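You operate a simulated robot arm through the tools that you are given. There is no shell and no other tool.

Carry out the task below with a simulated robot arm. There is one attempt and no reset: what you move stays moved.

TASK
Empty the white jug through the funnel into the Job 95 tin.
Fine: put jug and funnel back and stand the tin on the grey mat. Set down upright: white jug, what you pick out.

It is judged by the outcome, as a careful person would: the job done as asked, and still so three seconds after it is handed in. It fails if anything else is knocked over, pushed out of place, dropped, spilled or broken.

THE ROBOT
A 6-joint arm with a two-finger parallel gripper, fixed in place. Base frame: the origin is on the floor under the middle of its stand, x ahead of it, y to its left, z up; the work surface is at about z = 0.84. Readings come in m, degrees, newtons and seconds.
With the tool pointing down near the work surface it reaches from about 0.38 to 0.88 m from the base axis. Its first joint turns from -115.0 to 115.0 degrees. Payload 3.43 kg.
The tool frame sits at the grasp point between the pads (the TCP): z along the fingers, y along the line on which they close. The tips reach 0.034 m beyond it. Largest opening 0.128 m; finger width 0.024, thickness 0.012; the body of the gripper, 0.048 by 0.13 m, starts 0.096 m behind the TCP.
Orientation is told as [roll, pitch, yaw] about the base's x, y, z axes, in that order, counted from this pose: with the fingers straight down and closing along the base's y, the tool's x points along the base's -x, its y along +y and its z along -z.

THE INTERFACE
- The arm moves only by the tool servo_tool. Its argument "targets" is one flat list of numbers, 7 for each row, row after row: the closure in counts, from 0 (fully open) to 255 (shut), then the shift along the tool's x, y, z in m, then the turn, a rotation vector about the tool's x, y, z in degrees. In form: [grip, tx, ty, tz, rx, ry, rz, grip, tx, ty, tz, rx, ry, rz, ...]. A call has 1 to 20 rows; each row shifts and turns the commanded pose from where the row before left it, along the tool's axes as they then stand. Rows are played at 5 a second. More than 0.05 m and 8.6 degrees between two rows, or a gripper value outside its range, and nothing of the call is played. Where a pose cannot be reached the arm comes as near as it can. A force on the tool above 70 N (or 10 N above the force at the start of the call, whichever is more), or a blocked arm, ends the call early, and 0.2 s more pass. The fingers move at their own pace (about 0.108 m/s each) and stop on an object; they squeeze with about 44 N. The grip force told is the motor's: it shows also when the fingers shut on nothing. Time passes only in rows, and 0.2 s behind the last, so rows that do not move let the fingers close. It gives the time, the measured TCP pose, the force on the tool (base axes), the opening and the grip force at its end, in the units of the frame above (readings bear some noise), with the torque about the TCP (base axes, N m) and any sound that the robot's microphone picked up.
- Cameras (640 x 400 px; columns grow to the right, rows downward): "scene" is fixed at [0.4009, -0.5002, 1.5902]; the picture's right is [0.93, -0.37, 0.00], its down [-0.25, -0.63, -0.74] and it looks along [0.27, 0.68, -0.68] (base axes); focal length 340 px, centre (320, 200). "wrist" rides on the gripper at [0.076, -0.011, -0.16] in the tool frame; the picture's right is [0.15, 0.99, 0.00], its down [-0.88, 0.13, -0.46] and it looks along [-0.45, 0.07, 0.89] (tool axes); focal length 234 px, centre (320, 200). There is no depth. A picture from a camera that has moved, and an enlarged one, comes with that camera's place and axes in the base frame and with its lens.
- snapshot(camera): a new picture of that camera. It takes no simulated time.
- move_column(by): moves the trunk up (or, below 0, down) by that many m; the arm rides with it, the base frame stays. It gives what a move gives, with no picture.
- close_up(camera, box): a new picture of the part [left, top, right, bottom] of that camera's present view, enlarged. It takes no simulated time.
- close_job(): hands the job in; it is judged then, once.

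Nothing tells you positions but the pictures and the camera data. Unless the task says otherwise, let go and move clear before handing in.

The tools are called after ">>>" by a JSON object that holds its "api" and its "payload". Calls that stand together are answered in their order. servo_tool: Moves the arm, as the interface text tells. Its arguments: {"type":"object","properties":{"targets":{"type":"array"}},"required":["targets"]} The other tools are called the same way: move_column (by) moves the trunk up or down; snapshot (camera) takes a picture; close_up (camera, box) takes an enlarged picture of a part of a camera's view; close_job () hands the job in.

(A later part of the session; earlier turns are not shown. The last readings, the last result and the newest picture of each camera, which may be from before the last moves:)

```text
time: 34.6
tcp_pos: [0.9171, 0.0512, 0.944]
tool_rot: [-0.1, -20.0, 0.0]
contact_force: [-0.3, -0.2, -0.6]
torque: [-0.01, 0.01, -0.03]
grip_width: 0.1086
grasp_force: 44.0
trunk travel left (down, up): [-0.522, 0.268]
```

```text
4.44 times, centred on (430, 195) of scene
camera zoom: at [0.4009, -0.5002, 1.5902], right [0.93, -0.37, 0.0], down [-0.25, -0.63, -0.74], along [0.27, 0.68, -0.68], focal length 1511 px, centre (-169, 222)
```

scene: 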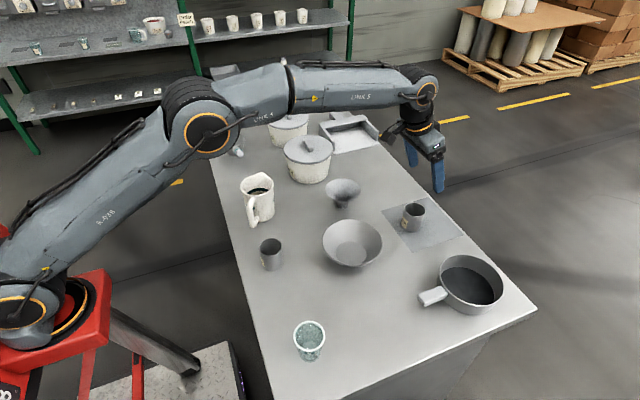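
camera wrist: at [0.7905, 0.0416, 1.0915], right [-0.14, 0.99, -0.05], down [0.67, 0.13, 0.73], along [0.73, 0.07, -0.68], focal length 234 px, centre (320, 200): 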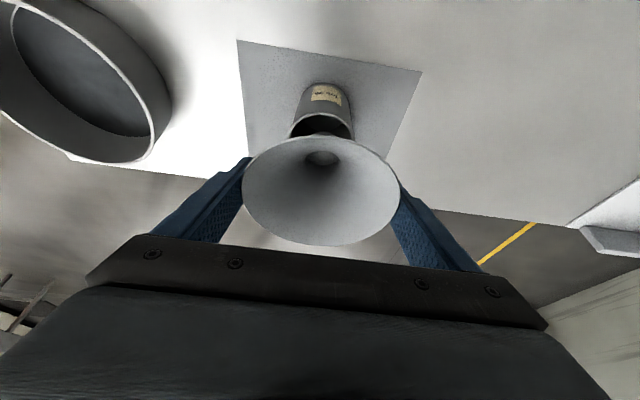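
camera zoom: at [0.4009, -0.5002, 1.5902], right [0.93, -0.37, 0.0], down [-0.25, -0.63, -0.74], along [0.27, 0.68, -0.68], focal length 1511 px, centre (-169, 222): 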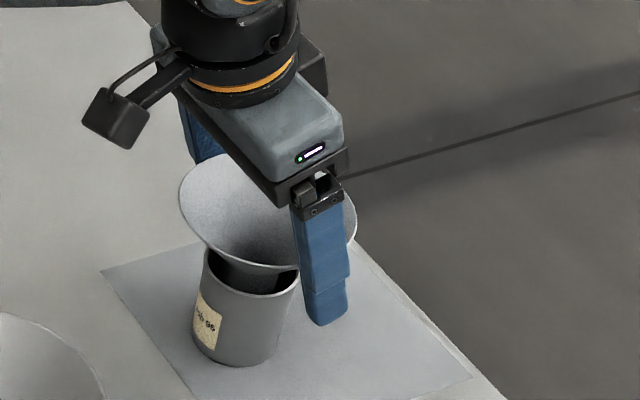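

>>> {"api": "servo_tool", "payload": {"targets": [80, 0.00069, 0, 0.00188, 0, 0, 0, 80, 0.00069, 0, 0.00188, 0, 0, 0, 80, 0.00069, 0, 0.00188, 0, 0, 0, 80, 0.00069, 0, 0.00188, 0, 0, 0, 80, 0, 0, 0, 0, 0, 0]}}

>>> {"api": "close_up", "payload": {"camera": "scene", "box": [370, 150, 490, 240]}}

```text
time: 35.8
tcp_pos: [0.9179, 0.051, 0.9357]
tool_rot: [0.0, -20.1, 0.0]
contact_force: [-0.5, -0.3, -1.4]
torque: [0.02, 0.01, 0.03]
grip_width: 0.1086
grasp_force: 44.0
trunk travel left (down, up): [-0.522, 0.268]
```

```text
4.44 times, centred on (430, 195) of scene
camera zoom: at [0.4009, -0.5002, 1.5902], right [0.93, -0.37, 0.0], down [-0.25, -0.63, -0.74], along [0.27, 0.68, -0.68], focal length 1511 px, centre (-169, 222)
```

zoom: 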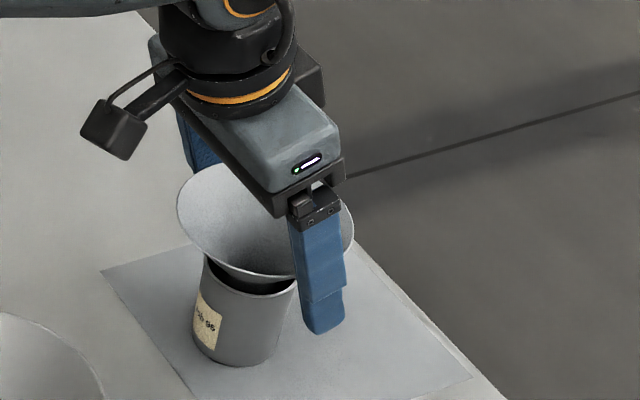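

>>> {"api": "servo_tool", "payload": {"targets": [80, 0.00052, 0, 0.00141, 0, 0, 0, 80, 0.00052, 0, 0.00141, 0, 0, 0, 80, 0.00052, 0, 0.00141, 0, 0, 0, 80, 0, 0, 0, 0, 0, 0]}}

>>> {"api": "close_up", "payload": {"camera": "scene", "box": [370, 150, 490, 240]}}

```text
time: 36.8
tcp_pos: [0.9179, 0.051, 0.9314]
tool_rot: [0.0, -20.1, 0.0]
contact_force: [0.7, 0.0, -0.7]
torque: [-0.01, 0.0, -0.01]
grip_width: 0.1084
grasp_force: 43.6
trunk travel left (down, up): [-0.522, 0.268]
```

```text
4.44 times, centred on (430, 195) of scene
camera zoom: at [0.4009, -0.5002, 1.5902], right [0.93, -0.37, 0.0], down [-0.25, -0.63, -0.74], along [0.27, 0.68, -0.68], focal length 1511 px, centre (-169, 222)
```

zoom: 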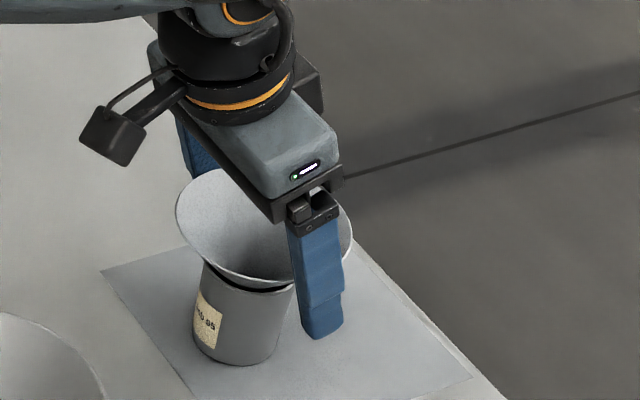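

>>> {"api": "servo_tool", "payload": {"targets": [80, 0.00052, 0, 0.00141, 0, 0, 0, 80, 0.00052, 0, 0.00141, 0, 0, 0, 80, 0, 0, 0, 0, 0, 0]}}

>>> {"api": "close_up", "payload": {"camera": "scene", "box": [370, 150, 490, 240]}}

```text
time: 37.6
tcp_pos: [0.917, 0.0511, 0.9306]
tool_rot: [-0.1, -20.3, -0.1]
contact_force: [-1.6, -2.4, 12.5]
torque: [0.0, 0.09, 0.09]
grip_width: 0.1083
grasp_force: 43.9
trunk travel left (down, up): [-0.522, 0.268]
```

```text
4.44 times, centred on (430, 195) of scene
camera zoom: at [0.4009, -0.5002, 1.5902], right [0.93, -0.37, 0.0], down [-0.25, -0.63, -0.74], along [0.27, 0.68, -0.68], focal length 1511 px, centre (-169, 222)
```

zoom: 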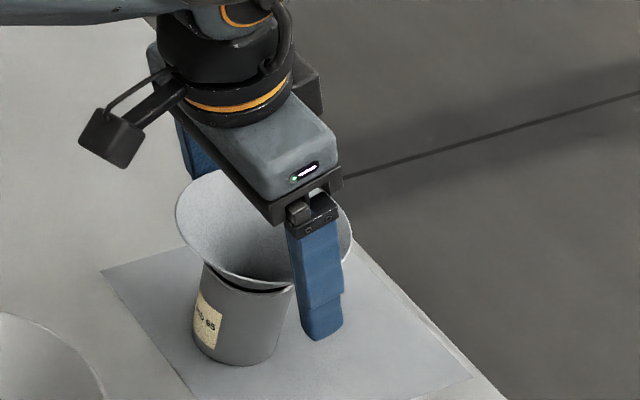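

The funnel is seated, with 12.5 N of contact at z≈0.930. I'll relax 2 mm to relieve the pressure, then open and check that it stays put.

>>> {"api": "servo_tool", "payload": {"targets": [80, -0.0006, 0, -0.0017, 0, 0, 0, 80, 0, 0, 0, 0, 0, 0]}}

>>> {"api": "servo_tool", "payload": {"targets": [40, 0, 0, 0, 0, 0, 0, 20, 0, 0, 0, 0, 0, 0, 0, 0, 0, 0, 0, 0, 0, 0, 0, 0, 0, 0, 0, 0]}}

>>> {"api": "snapshot", "payload": {"camera": "wrist"}}

>>> {"api": "close_up", "payload": {"camera": "scene", "box": [370, 150, 490, 240]}}

```text
time: 38.2
tcp_pos: [0.9172, 0.0514, 0.9292]
tool_rot: [0.1, -20.1, -0.1]
contact_force: [-0.2, -3.1, 6.7]
torque: [-0.1, 0.0, 0.01]
grip_width: 0.1085
grasp_force: 43.9
trunk travel left (down, up): [-0.522, 0.268]
```

```text
time: 39.2
tcp_pos: [0.9172, 0.0502, 0.9296]
tool_rot: [0.0, -20.1, 0.0]
contact_force: [-0.3, -0.2, -0.1]
torque: [0.0, -0.02, 0.02]
grip_width: 0.1281
grasp_force: 0.1
trunk travel left (down, up): [-0.522, 0.268]
```

```text
taken
camera wrist: at [0.7904, 0.0404, 1.0536], right [-0.14, 0.99, -0.05], down [0.67, 0.13, 0.73], along [0.73, 0.07, -0.68], focal length 234 px, centre (320, 200)
```

wrist: 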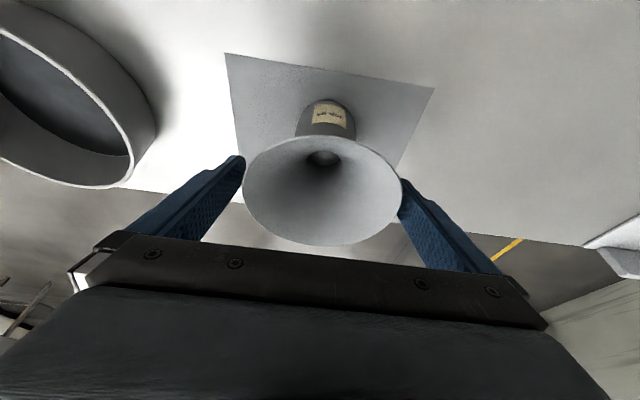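

```text
4.44 times, centred on (430, 195) of scene
camera zoom: at [0.4009, -0.5002, 1.5902], right [0.93, -0.37, 0.0], down [-0.25, -0.63, -0.74], along [0.27, 0.68, -0.68], focal length 1511 px, centre (-169, 222)
```

zoom: 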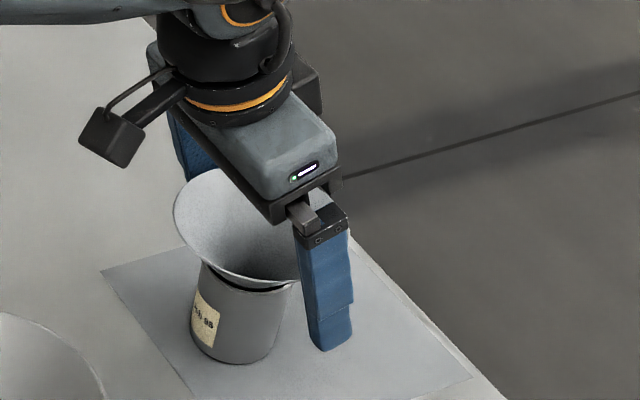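

The funnel is sitting in the tin. I'll rise straight up and inspect it.

>>> {"api": "move_column", "payload": {"by": 0.15}}

>>> {"api": "snapshot", "payload": {"camera": "wrist"}}

>>> {"api": "close_up", "payload": {"camera": "scene", "box": [370, 150, 490, 240]}}

```text
time: 41.0
tcp_pos: [0.9174, 0.0513, 1.081]
tool_rot: [0.0, -20.1, 0.0]
contact_force: [-0.8, 0.4, 0.1]
torque: [0.0, -0.05, 0.01]
grip_width: 0.1279
grasp_force: 0.0
trunk travel left (down, up): [-0.672, 0.118]
```

```text
taken
camera wrist: at [0.7908, 0.0402, 1.2034], right [-0.14, 0.99, -0.05], down [0.67, 0.13, 0.73], along [0.73, 0.07, -0.68], focal length 234 px, centre (320, 200)
```

wrist: 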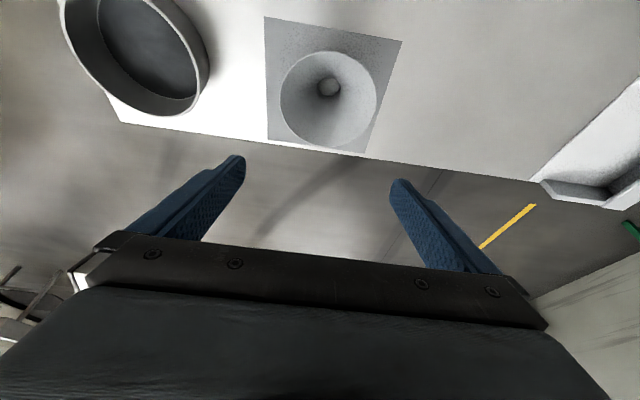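

```text
4.44 times, centred on (430, 195) of scene
camera zoom: at [0.4009, -0.5002, 1.5902], right [0.93, -0.37, 0.0], down [-0.25, -0.63, -0.74], along [0.27, 0.68, -0.68], focal length 1511 px, centre (-169, 222)
```

zoom: 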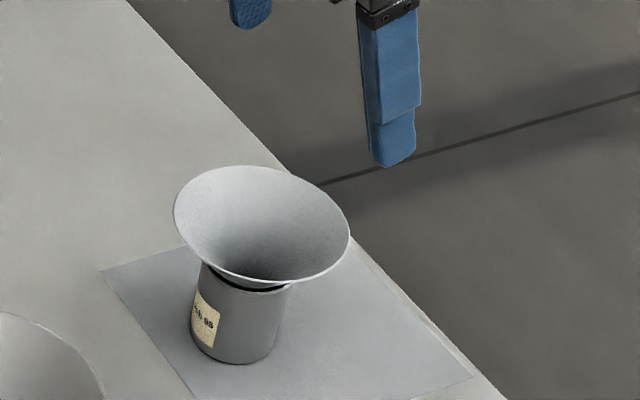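

The funnel sits upright in the tin, with its rim centre at about (0.909, 0.0515, 0.944). Next is the jug. I'll move the arm back and yaw it so that the wrist camera looks at the jug from its handle side.

>>> {"api": "servo_tool", "payload": {"targets": [0, 0.04274, 0.00767, -0.01801, 0, 0, 0, 0, 0.04274, 0.00767, -0.01801, 0, 0, 0, 0, 0.04274, 0.00767, -0.01801, 0, 0, 0, 0, 0.04274, 0.00767, -0.01801, 0, 0, 0, 0, 0.04274, 0.00767, -0.01801, 0, 0, 0, 0, 0.04274, 0.00767, -0.01801, 0, 0, 0, 0, 0.04274, 0.00767, -0.01801, 0, 0, 0, 0, 0.04274, 0.00767, -0.01801, 0, 0, 0, 0, 0.04274, 0.00767, -0.01801, 0, 0, 0, 0, 0, 0, 0, 0, 0, 0]}}

>>> {"api": "servo_tool", "payload": {"targets": [0, 0, 0, 0, -2.578, 0, -7.043, 0, 0, 0, 0, -2.578, 0, -7.043, 0, 0, 0, 0, -2.578, 0, -7.043, 0, 0, 0, 0, -2.578, 0, -7.043, 0, 0, 0, 0, -2.578, 0, -7.043, 0, 0, 0, 0, -2.578, 0, -7.043, 0, 0, 0, 0, -2.578, 0, -7.043, 0, 0, 0, 0, -2.578, 0, -7.043, 0, 0, 0, 0, 0, 0, 0]}}

>>> {"api": "snapshot", "payload": {"camera": "wrist"}}

>>> {"api": "snapshot", "payload": {"camera": "scene"}}

```text
time: 43.2
tcp_pos: [0.5001, 0.1215, 1.1006]
tool_rot: [0.0, -20.1, 0.1]
contact_force: [0.1, 0.0, -0.1]
torque: [-0.02, 0.0, 0.02]
grip_width: 0.1282
grasp_force: 0.0
trunk travel left (down, up): [-0.672, 0.118]
```

```text
time: 45.2
tcp_pos: [0.5007, 0.1201, 1.0994]
tool_rot: [0.0, -20.1, 59.9]
contact_force: [0.2, -0.6, 0.1]
torque: [0.01, 0.0, -0.01]
grip_width: 0.1281
grasp_force: 0.0
trunk travel left (down, up): [-0.672, 0.118]
```

```text
taken
camera wrist: at [0.4469, 0.006, 1.2234], right [-0.93, 0.38, -0.05], down [0.22, 0.65, 0.73], along [0.31, 0.67, -0.68], focal length 234 px, centre (320, 200)
```

wrist: 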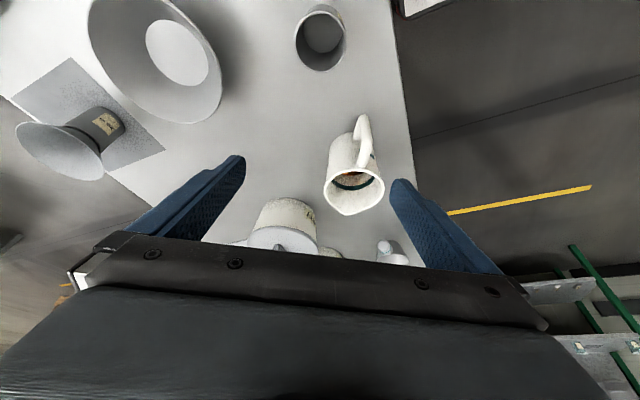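

```text
taken
```

scene: 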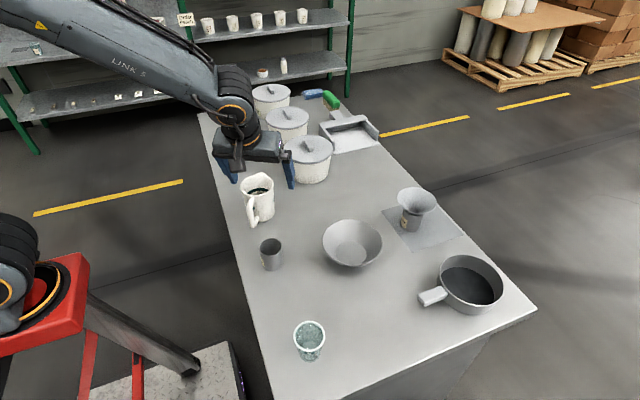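

>>> {"api": "close_up", "payload": {"camera": "wrist", "box": [300, 95, 430, 225]}}

>>> {"api": "close_up", "payload": {"camera": "scene", "box": [220, 160, 310, 240]}}

```text
3.08 times, centred on (365, 160) of wrist
camera zoom: at [0.4469, 0.006, 1.2234], right [-0.93, 0.38, -0.05], down [0.22, 0.65, 0.73], along [0.31, 0.67, -0.68], focal length 720 px, centre (182, 323)
```

zoom: 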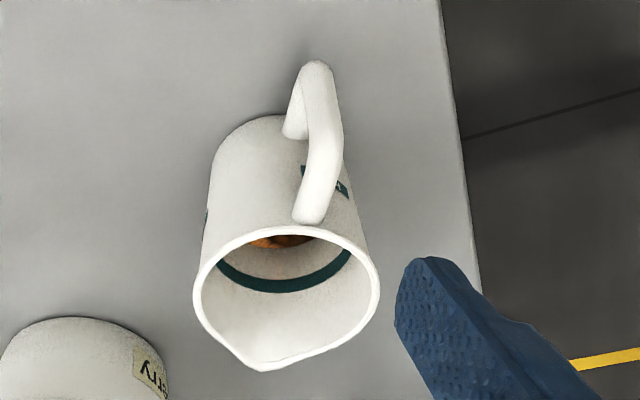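

```text
5.00 times, centred on (265, 200) of scene
camera zoom: at [0.4009, -0.5002, 1.5902], right [0.93, -0.37, 0.0], down [-0.25, -0.63, -0.74], along [0.27, 0.68, -0.68], focal length 1700 px, centre (595, 200)
```

zoom: 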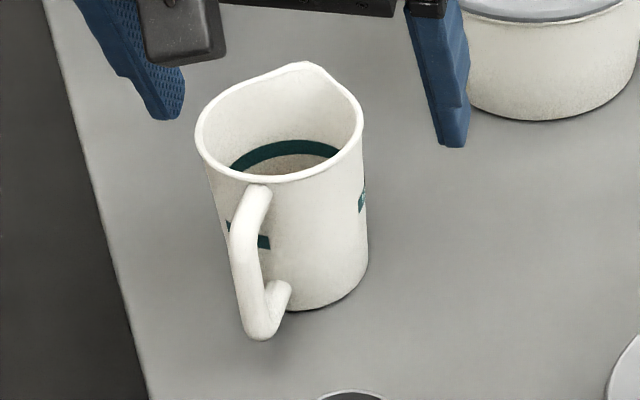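

The jug's centre is at about (0.510, 0.275), its rim is at z≈0.947 with radius about 0.048, its handle points back at azimuth 240° and its spout points at about 60°. I'll test, at a safe height, a shallow side-grasp pose that keeps the handle between the fingers.

>>> {"api": "servo_tool", "payload": {"targets": [0, -0.0373, 0.0229, 0.01367, 0, 0, 0, 0, -0.0373, 0.0229, 0.01367, 0, 0, 0, 0, -0.0373, 0.0229, 0.01367, 0, 0, 0, 0, 0, 0, 0, 0, -8, 0, 0, 0, 0, 0, 0, -8, 0, 0, 0, 0, 0, 0, -8, 0, 0, 0, 0, 0, 0, -8, 0, 0, 0, 0, 0, 0, -8, 0, 0, 0, 0, 0, 0, 0, 0]}}

>>> {"api": "snapshot", "payload": {"camera": "scene"}}

>>> {"api": "snapshot", "payload": {"camera": "wrist"}}

```text
time: 47.2
tcp_pos: [0.5006, 0.2594, 1.1003]
tool_rot: [0.0, -60.2, 59.9]
contact_force: [0.4, -0.3, 0.4]
torque: [0.02, 0.01, -0.02]
grip_width: 0.1283
grasp_force: 0.0
trunk travel left (down, up): [-0.672, 0.118]
```

```text
taken
```

scene: 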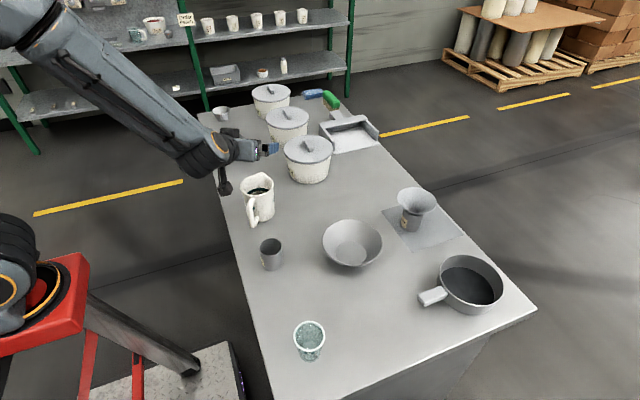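

```text
taken
camera wrist: at [0.4216, 0.1006, 1.1133], right [-0.89, 0.43, -0.13], down [-0.09, 0.1, 0.99], along [0.44, 0.9, -0.05], focal length 234 px, centre (320, 200)
```

wrist: 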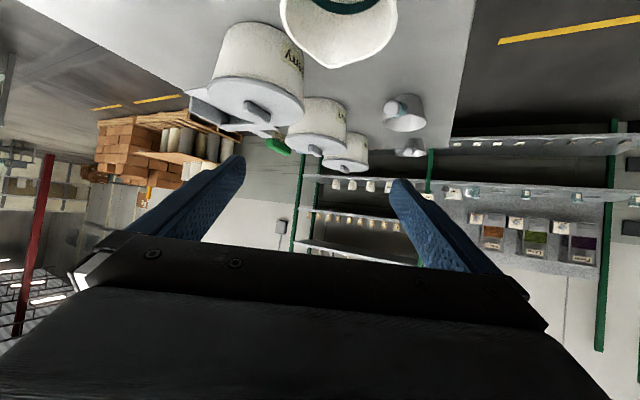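

The 60° tilt is reachable here. I'll lower partway, with the tips still above the jug rim, and check alignment.

>>> {"api": "move_column", "payload": {"by": -0.09}}

>>> {"api": "close_up", "payload": {"camera": "scene", "box": [190, 130, 320, 240]}}

>>> {"api": "snapshot", "payload": {"camera": "wrist"}}

```text
time: 48.4
tcp_pos: [0.5005, 0.2586, 1.0095]
tool_rot: [0.0, -60.1, 60.0]
contact_force: [1.6, 0.3, -0.6]
torque: [0.02, 0.0, -0.01]
grip_width: 0.1278
grasp_force: 0.1
trunk travel left (down, up): [-0.582, 0.208]
```

```text
3.64 times, centred on (255, 185) of scene
camera zoom: at [0.4009, -0.5002, 1.5902], right [0.93, -0.37, 0.0], down [-0.25, -0.63, -0.74], along [0.27, 0.68, -0.68], focal length 1236 px, centre (556, 254)
```

zoom: 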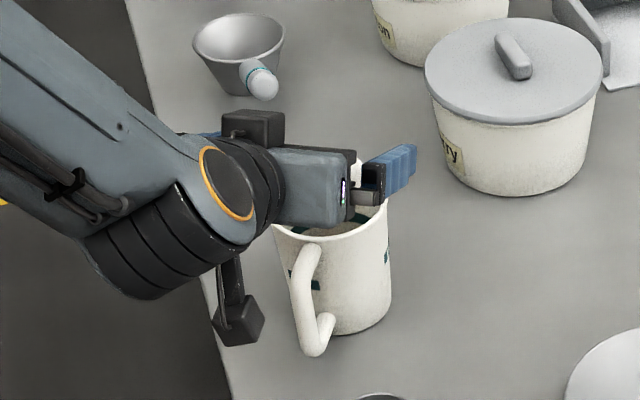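

```text
taken
camera wrist: at [0.4219, 0.1004, 1.0235], right [-0.89, 0.43, -0.13], down [-0.09, 0.1, 0.99], along [0.44, 0.9, -0.05], focal length 234 px, centre (320, 200)
```

wrist: 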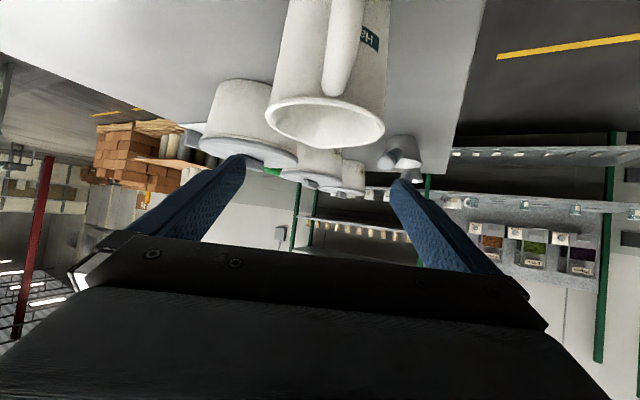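

The jug is centred between the fingers to within about 2 mm, and the handle is between them below the palm. I'll lower in stages, checking for any sideways drift.

>>> {"api": "servo_tool", "payload": {"targets": [0, 0, -0.0015, 0, 0, 0, 0, 0, 0, 0, 0, 0, 0, 0]}}

>>> {"api": "move_column", "payload": {"by": -0.03}}

```text
time: 49.0
tcp_pos: [0.5004, 0.2583, 1.0101]
tool_rot: [0.0, -60.1, 60.0]
contact_force: [0.1, -0.7, -0.5]
torque: [-0.02, 0.01, 0.0]
grip_width: 0.1281
grasp_force: 0.1
trunk travel left (down, up): [-0.582, 0.208]
```

```text
time: 49.8
tcp_pos: [0.502, 0.2584, 0.9789]
tool_rot: [0.0, -60.1, 60.0]
contact_force: [-0.8, 0.2, 0.2]
torque: [0.0, 0.0, -0.03]
grip_width: 0.1279
grasp_force: 0.0
trunk travel left (down, up): [-0.552, 0.238]
```

>>> {"api": "move_column", "payload": {"by": -0.03}}

>>> {"api": "snapshot", "payload": {"camera": "wrist"}}

>>> {"api": "close_up", "payload": {"camera": "scene", "box": [190, 130, 320, 240]}}

```text
time: 50.5
tcp_pos: [0.5018, 0.2571, 0.951]
tool_rot: [0.0, -60.1, 60.0]
contact_force: [0.0, -0.3, 0.4]
torque: [0.03, 0.01, -0.02]
grip_width: 0.1281
grasp_force: 0.2
trunk travel left (down, up): [-0.522, 0.268]
```

```text
taken
camera wrist: at [0.4233, 0.0997, 0.9635], right [-0.89, 0.43, -0.13], down [-0.09, 0.1, 0.99], along [0.44, 0.9, -0.05], focal length 234 px, centre (320, 200)
```

wrist: 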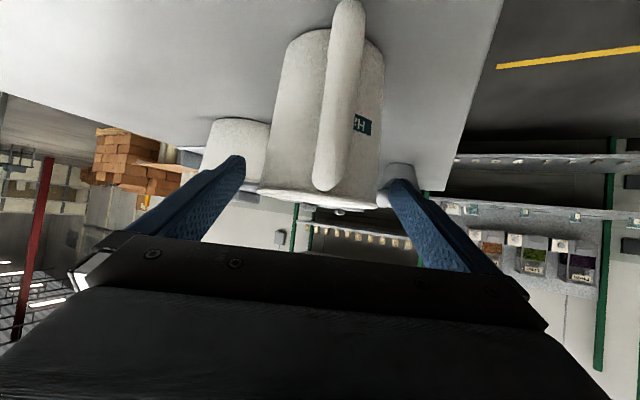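

```text
3.64 times, centred on (255, 185) of scene
camera zoom: at [0.4009, -0.5002, 1.5902], right [0.93, -0.37, 0.0], down [-0.25, -0.63, -0.74], along [0.27, 0.68, -0.68], focal length 1236 px, centre (556, 254)
```

zoom: 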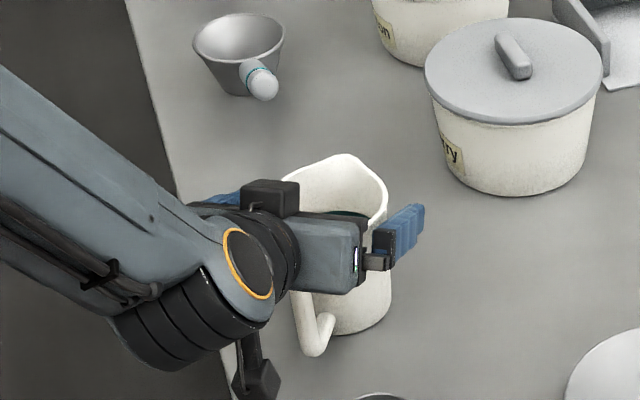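

Still centred with no drift. I'll continue down.

>>> {"api": "move_column", "payload": {"by": -0.03}}

>>> {"api": "move_column", "payload": {"by": -0.018}}

>>> {"api": "snapshot", "payload": {"camera": "wrist"}}

>>> {"api": "close_up", "payload": {"camera": "scene", "box": [190, 150, 320, 260]}}

```text
time: 51.3
tcp_pos: [0.5024, 0.2583, 0.9204]
tool_rot: [0.0, -60.2, 60.0]
contact_force: [-0.5, 0.4, -0.1]
torque: [-0.01, -0.01, -0.02]
grip_width: 0.1281
grasp_force: 0.1
trunk travel left (down, up): [-0.492, 0.298]
```

```text
time: 51.9
tcp_pos: [0.5028, 0.2582, 0.9023]
tool_rot: [0.1, -60.1, 59.9]
contact_force: [0.8, -0.8, -0.7]
torque: [-0.04, 0.01, 0.0]
grip_width: 0.128
grasp_force: 0.1
trunk travel left (down, up): [-0.474, 0.316]
```

```text
taken
camera wrist: at [0.4233, 0.0997, 0.9155], right [-0.89, 0.43, -0.13], down [-0.09, 0.1, 0.99], along [0.44, 0.9, -0.05], focal length 234 px, centre (320, 200)
```

wrist: 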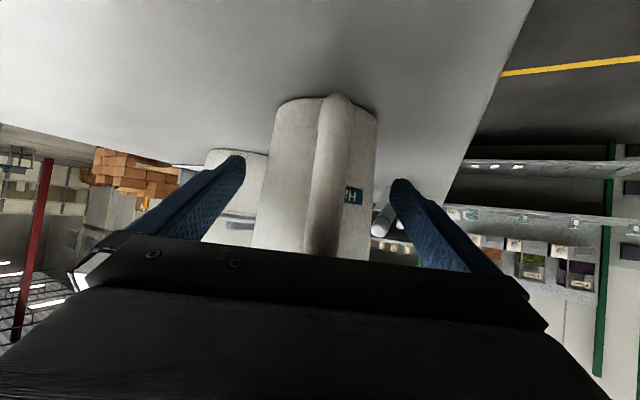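

```text
3.64 times, centred on (255, 205) of scene
camera zoom: at [0.4009, -0.5002, 1.5902], right [0.93, -0.37, 0.0], down [-0.25, -0.63, -0.74], along [0.27, 0.68, -0.68], focal length 1236 px, centre (556, 182)
```

zoom: 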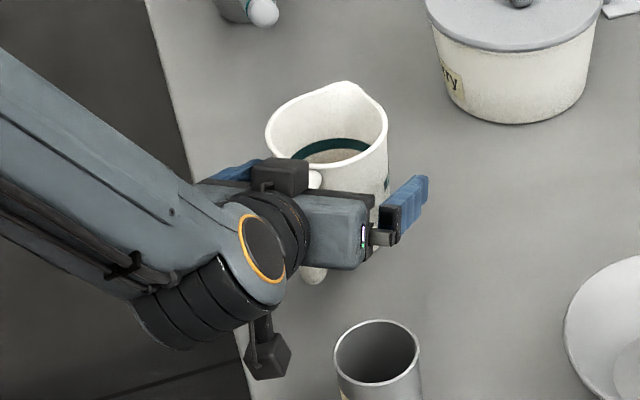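

The fingers straddle the jug body with the handle between them, and no contact so far. I'll close the grip.

>>> {"api": "servo_tool", "payload": {"targets": [40, 0, 0, 0, 0, 0, 0, 70, 0, 0, 0, 0, 0, 0, 100, 0, 0, 0, 0, 0, 0, 120, 0, 0, 0, 0, 0, 0, 120, 0, 0, 0, 0, 0, 0]}}

>>> {"api": "snapshot", "payload": {"camera": "wrist"}}

>>> {"api": "close_up", "payload": {"camera": "scene", "box": [190, 150, 320, 260]}}

```text
time: 53.1
tcp_pos: [0.5017, 0.2578, 0.9027]
tool_rot: [0.0, -60.2, 60.0]
contact_force: [-0.3, -0.5, 1.6]
torque: [0.05, 0.11, 0.04]
grip_width: 0.0846
grasp_force: 44.0
trunk travel left (down, up): [-0.474, 0.316]
```

```text
taken
camera wrist: at [0.4232, 0.0996, 0.9155], right [-0.89, 0.43, -0.13], down [-0.09, 0.1, 0.99], along [0.44, 0.9, -0.05], focal length 234 px, centre (320, 200)
```

wrist: 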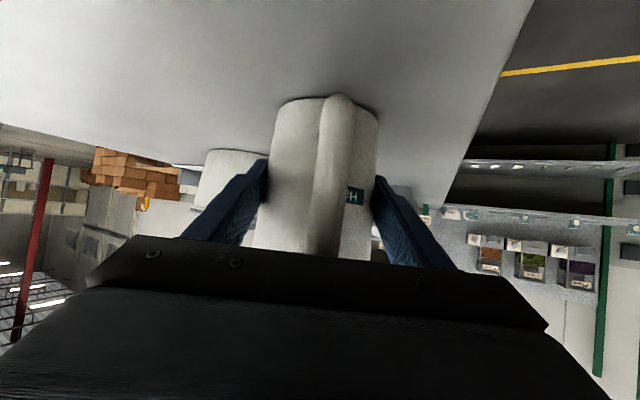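

```text
3.64 times, centred on (255, 205) of scene
camera zoom: at [0.4009, -0.5002, 1.5902], right [0.93, -0.37, 0.0], down [-0.25, -0.63, -0.74], along [0.27, 0.68, -0.68], focal length 1236 px, centre (556, 182)
```

zoom: 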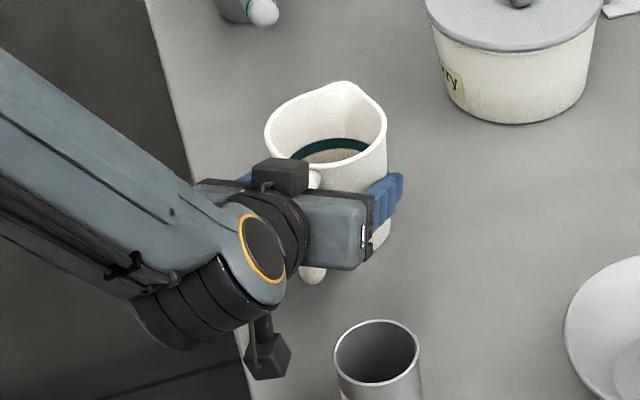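

The jug is gripped (width 0.085, 44 N) with the TCP at (0.502, 0.258, 0.9025), which I'll use for the return. I'll lift slowly and check.

>>> {"api": "move_column", "payload": {"by": 0.03}}

>>> {"api": "move_column", "payload": {"by": 0.15}}

>>> {"api": "snapshot", "payload": {"camera": "wrist"}}

>>> {"api": "close_up", "payload": {"camera": "scene", "box": [170, 90, 330, 220]}}

```text
time: 53.9
tcp_pos: [0.5013, 0.2566, 0.931]
tool_rot: [0.0, -60.2, 59.8]
contact_force: [-0.5, -0.2, -1.3]
torque: [0.01, -0.01, 0.02]
grip_width: 0.0845
grasp_force: 44.3
trunk travel left (down, up): [-0.504, 0.286]
```

```text
time: 55.6
tcp_pos: [0.5028, 0.2583, 1.0823]
tool_rot: [0.0, -60.1, 59.9]
contact_force: [-0.6, 0.7, -2.0]
torque: [-0.03, -0.01, -0.04]
grip_width: 0.0848
grasp_force: 43.8
trunk travel left (down, up): [-0.654, 0.136]
```

```text
taken
camera wrist: at [0.4234, 0.0996, 1.0954], right [-0.89, 0.43, -0.13], down [-0.09, 0.1, 0.99], along [0.44, 0.9, -0.05], focal length 234 px, centre (320, 200)
```

wrist: 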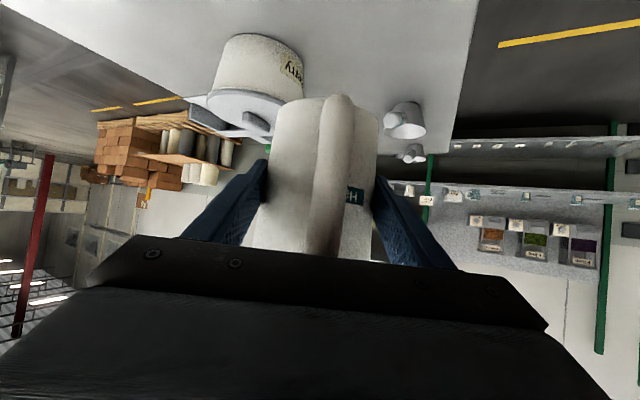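

```text
3.08 times, centred on (250, 155) of scene
camera zoom: at [0.4009, -0.5002, 1.5902], right [0.93, -0.37, 0.0], down [-0.25, -0.63, -0.74], along [0.27, 0.68, -0.68], focal length 1046 px, centre (535, 338)
```

zoom: 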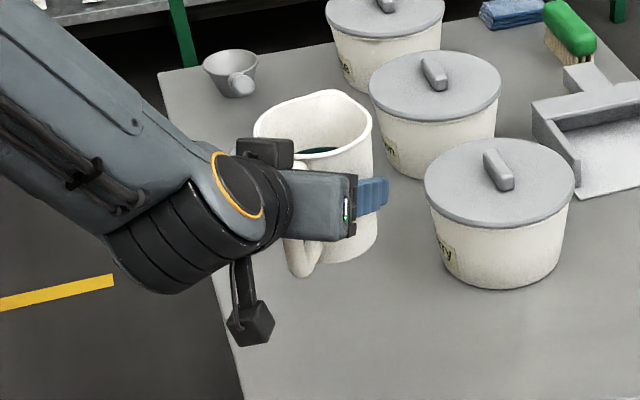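

The jug is held upright and light (about 2 N). I'll carry it outward over the table, keeping its bottom above z≈1.02, and then yaw the tool to face straight ahead.

>>> {"api": "servo_tool", "payload": {"targets": [120, 0.0006, -0.0151, -0.0011, 0, 0, 0, 120, 0.0012, -0.0303, -0.0021, 0, 0, 0, 120, 0.0012, -0.0303, -0.0021, 0, 0, 0, 120, 0.0012, -0.0303, -0.0021, 0, 0, 0, 120, 0.0012, -0.0303, -0.0021, 0, 0, 0, 120, 0.0012, -0.0303, -0.0021, 0, 0, 0, 120, 0.0012, -0.0303, -0.0021, 0, 0, 0, 120, 0.0012, -0.0303, -0.0021, 0, 0, 0, 120, 0.0006, -0.0151, -0.0011, 0, 0, 0, 120, 0, 0, 0, 0, 0, 0]}}

>>> {"api": "servo_tool", "payload": {"targets": [120, 0, 0, 0, 2.6, 0, 1.5, 120, 0, 0, 0, 5.196, 0, 3.0, 120, 0, 0, 0, 5.196, 0, 3.0, 120, 0, 0, 0, 5.196, 0, 3.0, 120, 0, 0, 0, 5.196, 0, 3.0, 120, 0, 0, 0, 5.196, 0, 3.0, 120, 0, 0, 0, 5.196, 0, 3.0, 120, 0, 0, 0, 5.196, 0, 3.0, 120, 0, 0, 0, 5.196, 0, 3.0, 120, 0, 0, 0, 5.196, 0, 3.0, 120, 0, 0, 0, 2.6, 0, 1.5, 120, 0, 0, 0, 0, 0, 0]}}

>>> {"api": "snapshot", "payload": {"camera": "wrist"}}

>>> {"api": "snapshot", "payload": {"camera": "scene"}}

```text
time: 57.8
tcp_pos: [0.702, 0.1191, 1.0818]
tool_rot: [0.0, -60.1, 60.1]
contact_force: [0.9, -0.4, -2.2]
torque: [-0.02, 0.0, -0.04]
grip_width: 0.0848
grasp_force: 44.4
trunk travel left (down, up): [-0.654, 0.136]
```

```text
time: 60.4
tcp_pos: [0.702, 0.119, 1.0826]
tool_rot: [0.4, -60.1, 14.7]
contact_force: [0.1, 0.2, -1.5]
torque: [0.02, 0.03, 0.01]
grip_width: 0.0845
grasp_force: 44.4
out of reach, approached as far as the arm can: row 9, 10, 11
trunk travel left (down, up): [-0.654, 0.136]
```

```text
taken
camera wrist: at [0.5348, 0.0622, 1.0958], right [-0.33, 0.94, -0.12], down [0.01, 0.13, 0.99], along [0.94, 0.33, -0.05], focal length 234 px, centre (320, 200)
```

wrist: 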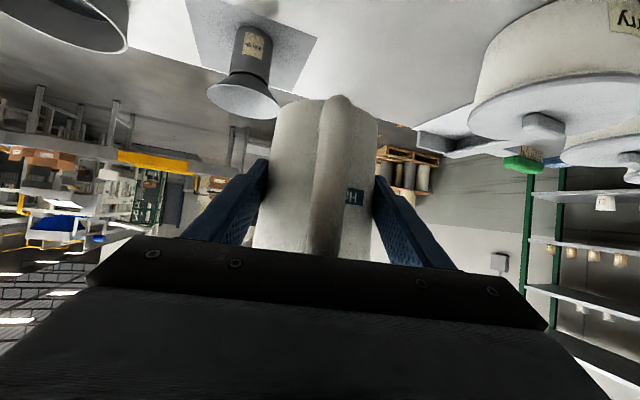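

```text
taken
```

scene: 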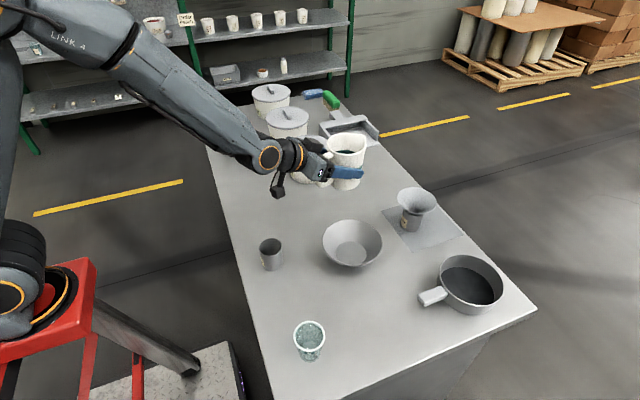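

The yaw stopped at about 15° because of reach at this radius. I'll move further out to beside the funnel, at height, and finish the yaw there.

>>> {"api": "servo_tool", "payload": {"targets": [120, -0.006, -0.0116, 0.0105, 0, 0, 0, 120, -0.0121, -0.0232, 0.021, 0, 0, 0, 120, -0.0121, -0.0232, 0.021, 0, 0, 0, 120, -0.0121, -0.0232, 0.021, 0, 0, 0, 120, -0.0121, -0.0232, 0.021, 0, 0, 0, 120, -0.0121, -0.0232, 0.021, 0, 0, 0, 120, -0.0121, -0.0232, 0.021, 0, 0, 0, 120, -0.0121, -0.0232, 0.021, 0, 0, 0, 120, -0.006, -0.0116, 0.0105, 0, 0, 0, 120, 0, 0, 0, 0, 0, 0]}}

>>> {"api": "snapshot", "payload": {"camera": "scene"}}

```text
time: 62.6
tcp_pos: [0.9381, -0.0087, 1.0813]
tool_rot: [0.4, -60.0, 14.7]
contact_force: [-0.2, 0.2, -1.4]
torque: [0.01, 0.0, 0.04]
grip_width: 0.0847
grasp_force: 43.8
trunk travel left (down, up): [-0.654, 0.136]
```

```text
taken
```

scene: 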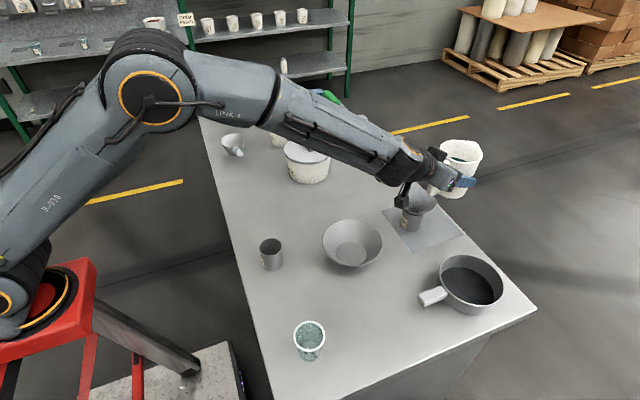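

>>> {"api": "servo_tool", "payload": {"targets": [120, 0, 0, 0, 4.25, 0, 2.45, 120, 0, 0, 0, 4.25, 0, 2.45, 120, 0, 0, 0, 4.25, 0, 2.45, 120, 0, 0, 0, 0, 0, 0]}}

>>> {"api": "snapshot", "payload": {"camera": "wrist"}}

>>> {"api": "close_up", "payload": {"camera": "scene", "box": [360, 110, 520, 250]}}

```text
time: 63.6
tcp_pos: [0.9381, -0.0097, 1.0812]
tool_rot: [0.4, -59.9, 0.2]
contact_force: [0.6, -0.1, -1.8]
torque: [-0.04, 0.01, -0.03]
grip_width: 0.0848
grasp_force: 44.2
trunk travel left (down, up): [-0.654, 0.136]
```

```text
taken
camera wrist: at [0.7617, -0.0223, 1.0951], right [-0.08, 0.99, -0.12], down [0.05, 0.13, 0.99], along [1.0, 0.08, -0.06], focal length 234 px, centre (320, 200)
```

wrist: 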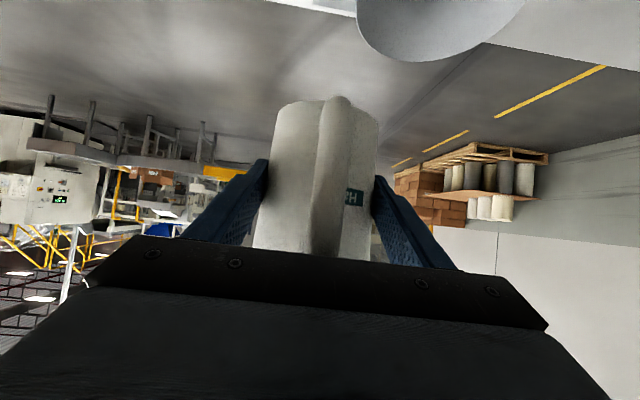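

```text
2.86 times, centred on (440, 180) of scene
camera zoom: at [0.4009, -0.5002, 1.5902], right [0.93, -0.37, 0.0], down [-0.25, -0.63, -0.74], along [0.27, 0.68, -0.68], focal length 971 px, centre (-23, 257)
```

zoom: 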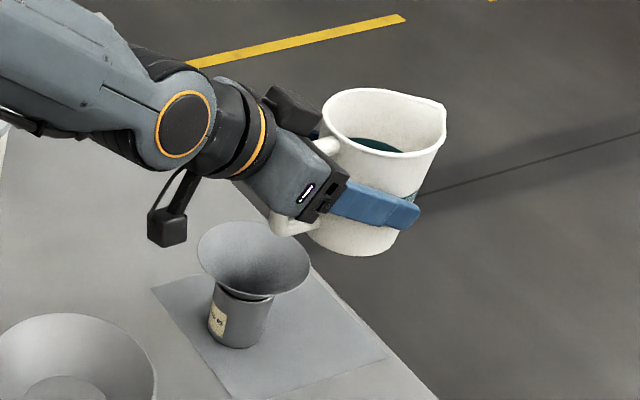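

The jug is beside and above the funnel, with the tool facing straight ahead. I'll begin rolling the jug toward the funnel's side to about 60° of tilt, which is not yet enough to pour, to confirm the wrist can roll.

>>> {"api": "servo_tool", "payload": {"targets": [120, 0, 0, 0, 0, 0, -4, 120, 0, 0, 0, 0, 0, -7, 120, 0, 0, 0, 0, 0, -7, 120, 0, 0, 0, 0, 0, -7, 120, 0, 0, 0, 0, 0, -7, 120, 0, 0, 0, 0, 0, -7, 120, 0, 0, 0, 0, 0, -7, 120, 0, 0, 0, 0, 0, -7, 120, 0, 0, 0, 0, 0, -4, 120, 0, 0, 0, 0, 0, 0]}}

>>> {"api": "close_up", "payload": {"camera": "scene", "box": [360, 110, 520, 250]}}

>>> {"api": "snapshot", "payload": {"camera": "wrist"}}

```text
time: 65.8
tcp_pos: [0.9424, -0.0083, 1.0816]
tool_rot: [-49.1, -35.9, 65.2]
contact_force: [0.1, 0.3, -1.2]
torque: [0.02, 0.0, 0.01]
grip_width: 0.0847
grasp_force: 44.0
out of reach, approached as far as the arm can: row 2, 3, 8
trunk travel left (down, up): [-0.654, 0.136]
```

```text
2.86 times, centred on (440, 180) of scene
camera zoom: at [0.4009, -0.5002, 1.5902], right [0.93, -0.37, 0.0], down [-0.25, -0.63, -0.74], along [0.27, 0.68, -0.68], focal length 971 px, centre (-23, 257)
```

zoom: 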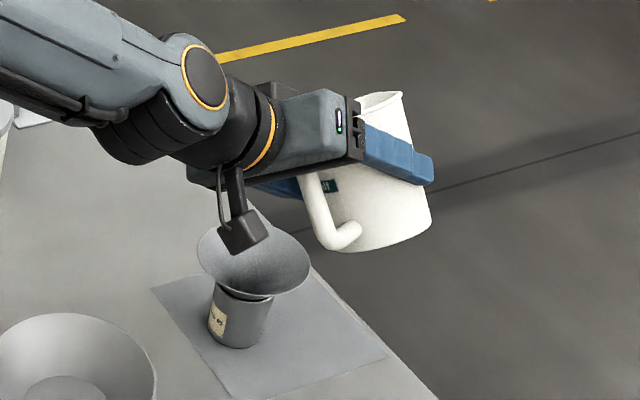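

```text
taken
camera wrist: at [0.7835, -0.0769, 1.1272], right [-0.45, 0.56, -0.69], down [-0.14, 0.72, 0.68], along [0.88, 0.4, -0.25], focal length 234 px, centre (320, 200)
```

wrist: 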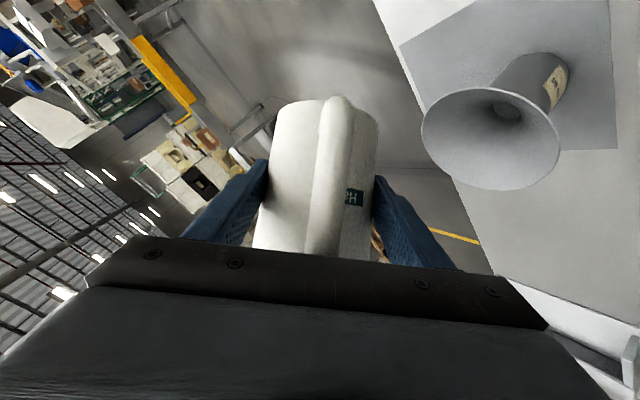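

The jug has rolled about 47° (tilt about 39°), with some rows only approximated. I'll continue in smaller steps to about 63° of tilt, still short of pouring, and check the pose.

>>> {"api": "servo_tool", "payload": {"targets": [120, 0, 0, 0, 0, 0, -4, 120, 0, 0, 0, 0, 0, -4, 120, 0, 0, 0, 0, 0, -4, 120, 0, 0, 0, 0, 0, -4, 120, 0, 0, 0, 0, 0, -4, 120, 0, 0, 0, 0, 0, -4, 120, 0, 0, 0, 0, 0, 0, 120, 0, 0, 0, 0, 0, 0]}}

>>> {"api": "snapshot", "payload": {"camera": "wrist"}}

>>> {"api": "close_up", "payload": {"camera": "scene", "box": [360, 110, 520, 250]}}

```text
time: 67.6
tcp_pos: [0.9479, -0.0107, 1.0868]
tool_rot: [-56.5, -16.6, 81.1]
contact_force: [0.3, -0.4, -2.4]
torque: [0.0, 0.04, 0.01]
grip_width: 0.0848
grasp_force: 43.8
out of reach, approached as far as the arm can: row 1, 3, 6
trunk travel left (down, up): [-0.654, 0.136]
```

```text
taken
camera wrist: at [0.8066, -0.09, 1.1585], right [-0.52, 0.18, -0.83], down [-0.32, 0.86, 0.39], along [0.79, 0.47, -0.39], focal length 234 px, centre (320, 200)
```

wrist: 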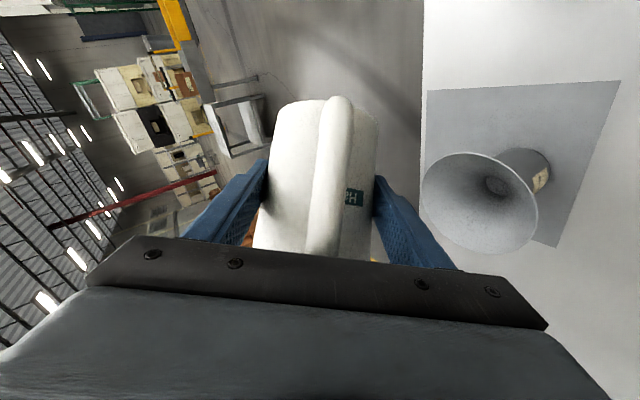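

```text
2.86 times, centred on (440, 180) of scene
camera zoom: at [0.4009, -0.5002, 1.5902], right [0.93, -0.37, 0.0], down [-0.25, -0.63, -0.74], along [0.27, 0.68, -0.68], focal length 971 px, centre (-23, 257)
```

zoom: 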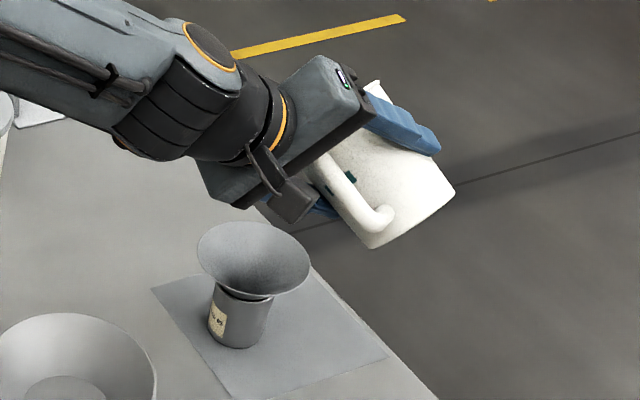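

The jug is now rolled about 70° (tilt about 59°), with its lip pointing toward the funnel. I'll lower it so the lip is just above the upstream side of the funnel mouth.

>>> {"api": "servo_tool", "payload": {"targets": [120, 0.0103, 0.0173, 0.0068, 0, 0, 0, 120, 0.0103, 0.0173, 0.0068, 0, 0, 0, 120, 0.0103, 0.0173, 0.0068, 0, 0, 0, 120, 0.0103, 0.0173, 0.0068, 0, 0, 0, 120, 0, 0, 0, 0, 0, 0]}}

>>> {"api": "snapshot", "payload": {"camera": "wrist"}}

>>> {"api": "close_up", "payload": {"camera": "scene", "box": [360, 120, 500, 250]}}

```text
time: 68.8
tcp_pos: [0.9772, -0.0329, 1.0414]
tool_rot: [-56.4, -16.6, 81.1]
contact_force: [0.2, -0.1, -2.2]
torque: [0.04, 0.02, 0.0]
grip_width: 0.0845
grasp_force: 43.8
out of reach, approached as far as the arm can: row 1, 2, 3, 4
trunk travel left (down, up): [-0.654, 0.136]
```

```text
taken
camera wrist: at [0.8367, -0.1134, 1.1123], right [-0.53, 0.18, -0.83], down [-0.32, 0.86, 0.39], along [0.79, 0.47, -0.4], focal length 234 px, centre (320, 200)
```

wrist: 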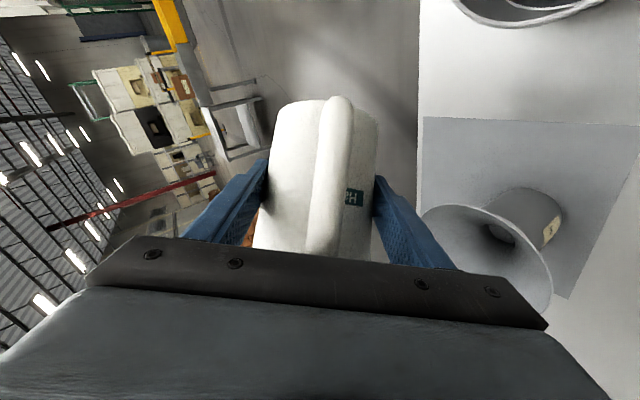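

```text
3.08 times, centred on (430, 185) of scene
camera zoom: at [0.4009, -0.5002, 1.5902], right [0.93, -0.37, 0.0], down [-0.25, -0.63, -0.74], along [0.27, 0.68, -0.68], focal length 1046 px, centre (-18, 246)
```

zoom: 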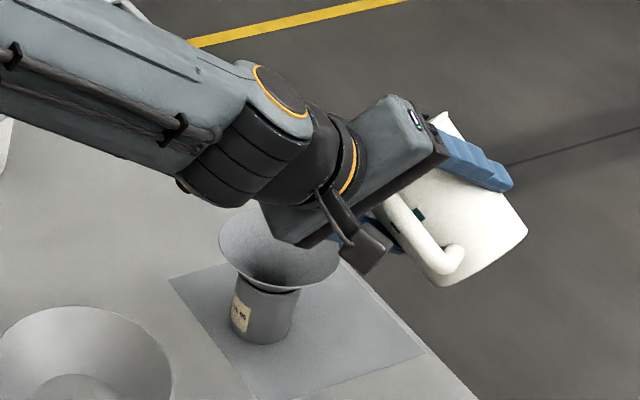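

Near-straight wrist alignment is limiting the arm at this trunk height: moving down pushed x out to 0.977. I'll lower the trunk while raising the arm by the same amount, so the forearm is more level and the wrist has more freedom.

>>> {"api": "servo_tool", "payload": {"targets": [120, -0.0103, -0.0279, -0.0184, 0, 0, 0, 120, -0.0103, -0.0279, -0.0184, 0, 0, 0, 120, -0.0103, -0.0279, -0.0184, 0, 0, 0, 120, 0, 0, 0, 0, 0, 0]}}

>>> {"api": "move_column", "payload": {"by": -0.1}}

>>> {"api": "snapshot", "payload": {"camera": "scene"}}

```text
time: 69.8
tcp_pos: [0.9766, -0.0322, 1.1459]
tool_rot: [-57.1, -16.7, 81.1]
contact_force: [-0.5, 1.1, -2.6]
torque: [0.02, 0.05, -0.02]
grip_width: 0.0846
grasp_force: 44.2
trunk travel left (down, up): [-0.654, 0.136]
```

```text
time: 71.2
tcp_pos: [0.9771, -0.033, 1.046]
tool_rot: [-57.2, -16.7, 81.2]
contact_force: [-0.7, -0.6, -1.1]
torque: [0.01, 0.0, 0.02]
grip_width: 0.0845
grasp_force: 43.8
trunk travel left (down, up): [-0.554, 0.236]
```

```text
taken
```

scene: 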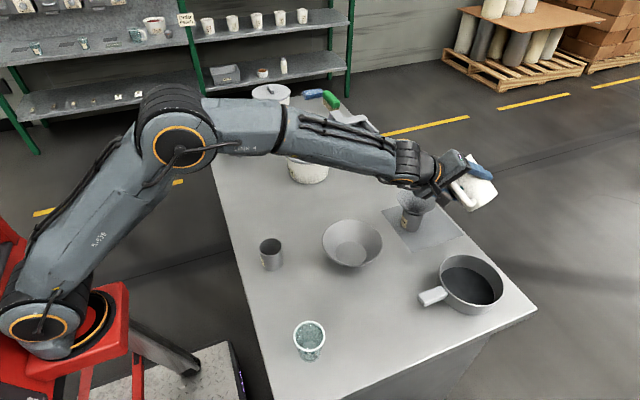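

>>> {"api": "servo_tool", "payload": {"targets": [120, -0.0088, -0.0239, -0.0158, 0, 0, 0, 120, -0.0088, -0.0239, -0.0158, 0, 0, 0, 120, -0.0088, -0.0239, -0.0158, 0, 0, 0, 120, 0, 0, 0, 0, 0, 0]}}

>>> {"api": "move_column", "payload": {"by": -0.08}}

>>> {"api": "snapshot", "payload": {"camera": "wrist"}}

>>> {"api": "snapshot", "payload": {"camera": "scene"}}

```text
time: 72.2
tcp_pos: [0.9758, -0.0323, 1.1369]
tool_rot: [-57.1, -16.7, 81.2]
contact_force: [-0.4, -0.1, -1.3]
torque: [0.0, -0.03, 0.03]
grip_width: 0.0846
grasp_force: 43.9
trunk travel left (down, up): [-0.554, 0.236]
```

```text
time: 73.3
tcp_pos: [0.9771, -0.0325, 1.0562]
tool_rot: [-57.1, -16.7, 81.2]
contact_force: [0.4, 0.1, -1.6]
torque: [0.03, 0.02, 0.01]
grip_width: 0.0845
grasp_force: 44.0
trunk travel left (down, up): [-0.474, 0.316]
```

```text
taken
camera wrist: at [0.8342, -0.111, 1.1257], right [-0.51, 0.18, -0.84], down [-0.32, 0.86, 0.39], along [0.79, 0.47, -0.39], focal length 234 px, centre (320, 200)
```

wrist: 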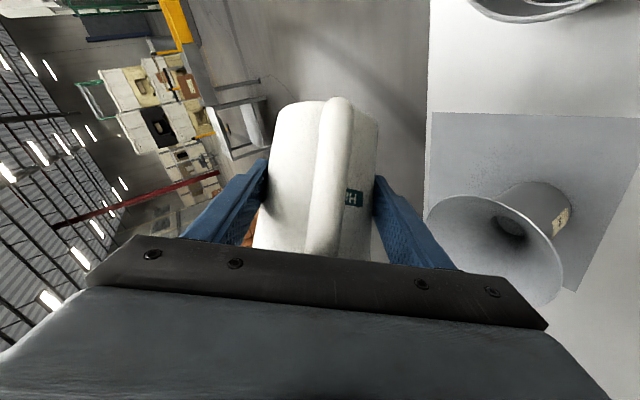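

```text
taken
```

scene: 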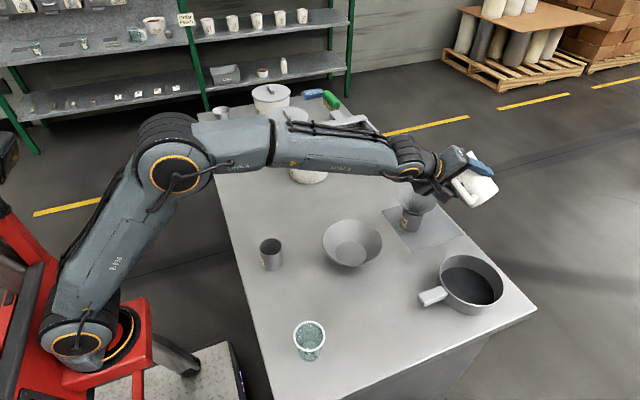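

The trunk is lowered and the forearm is now level. I'll move the jug to a pre-pour position just right of the funnel and slightly above it, clear of the lower finger.

>>> {"api": "servo_tool", "payload": {"targets": [120, 0.0127, 0.0188, -0.0111, 0, 0, 0, 120, 0.0127, 0.0188, -0.0111, 0, 0, 0, 120, 0, 0, 0, 0, 0, 0]}}

>>> {"api": "snapshot", "payload": {"camera": "wrist"}}

>>> {"api": "close_up", "payload": {"camera": "scene", "box": [360, 120, 500, 250]}}

```text
time: 74.1
tcp_pos: [0.9344, -0.0439, 1.0301]
tool_rot: [-57.1, -16.7, 81.2]
contact_force: [-0.1, 0.1, -2.0]
torque: [0.02, 0.0, -0.01]
grip_width: 0.0846
grasp_force: 44.1
trunk travel left (down, up): [-0.474, 0.316]
```

```text
taken
camera wrist: at [0.7929, -0.1228, 1.0993], right [-0.52, 0.18, -0.84], down [-0.32, 0.86, 0.38], along [0.79, 0.47, -0.39], focal length 234 px, centre (320, 200)
```

wrist: 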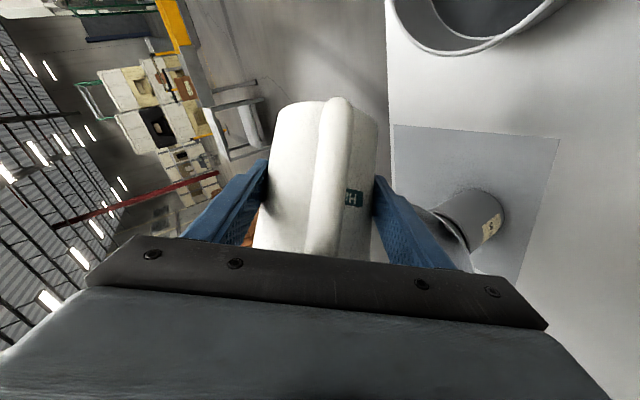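

```text
3.08 times, centred on (430, 185) of scene
camera zoom: at [0.4009, -0.5002, 1.5902], right [0.93, -0.37, 0.0], down [-0.25, -0.63, -0.74], along [0.27, 0.68, -0.68], focal length 1046 px, centre (-18, 246)
```

zoom: 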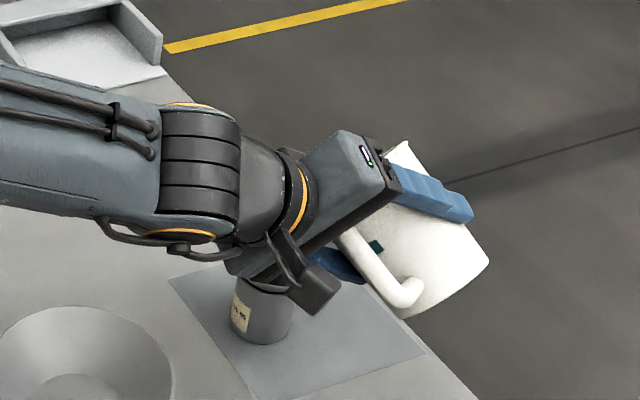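

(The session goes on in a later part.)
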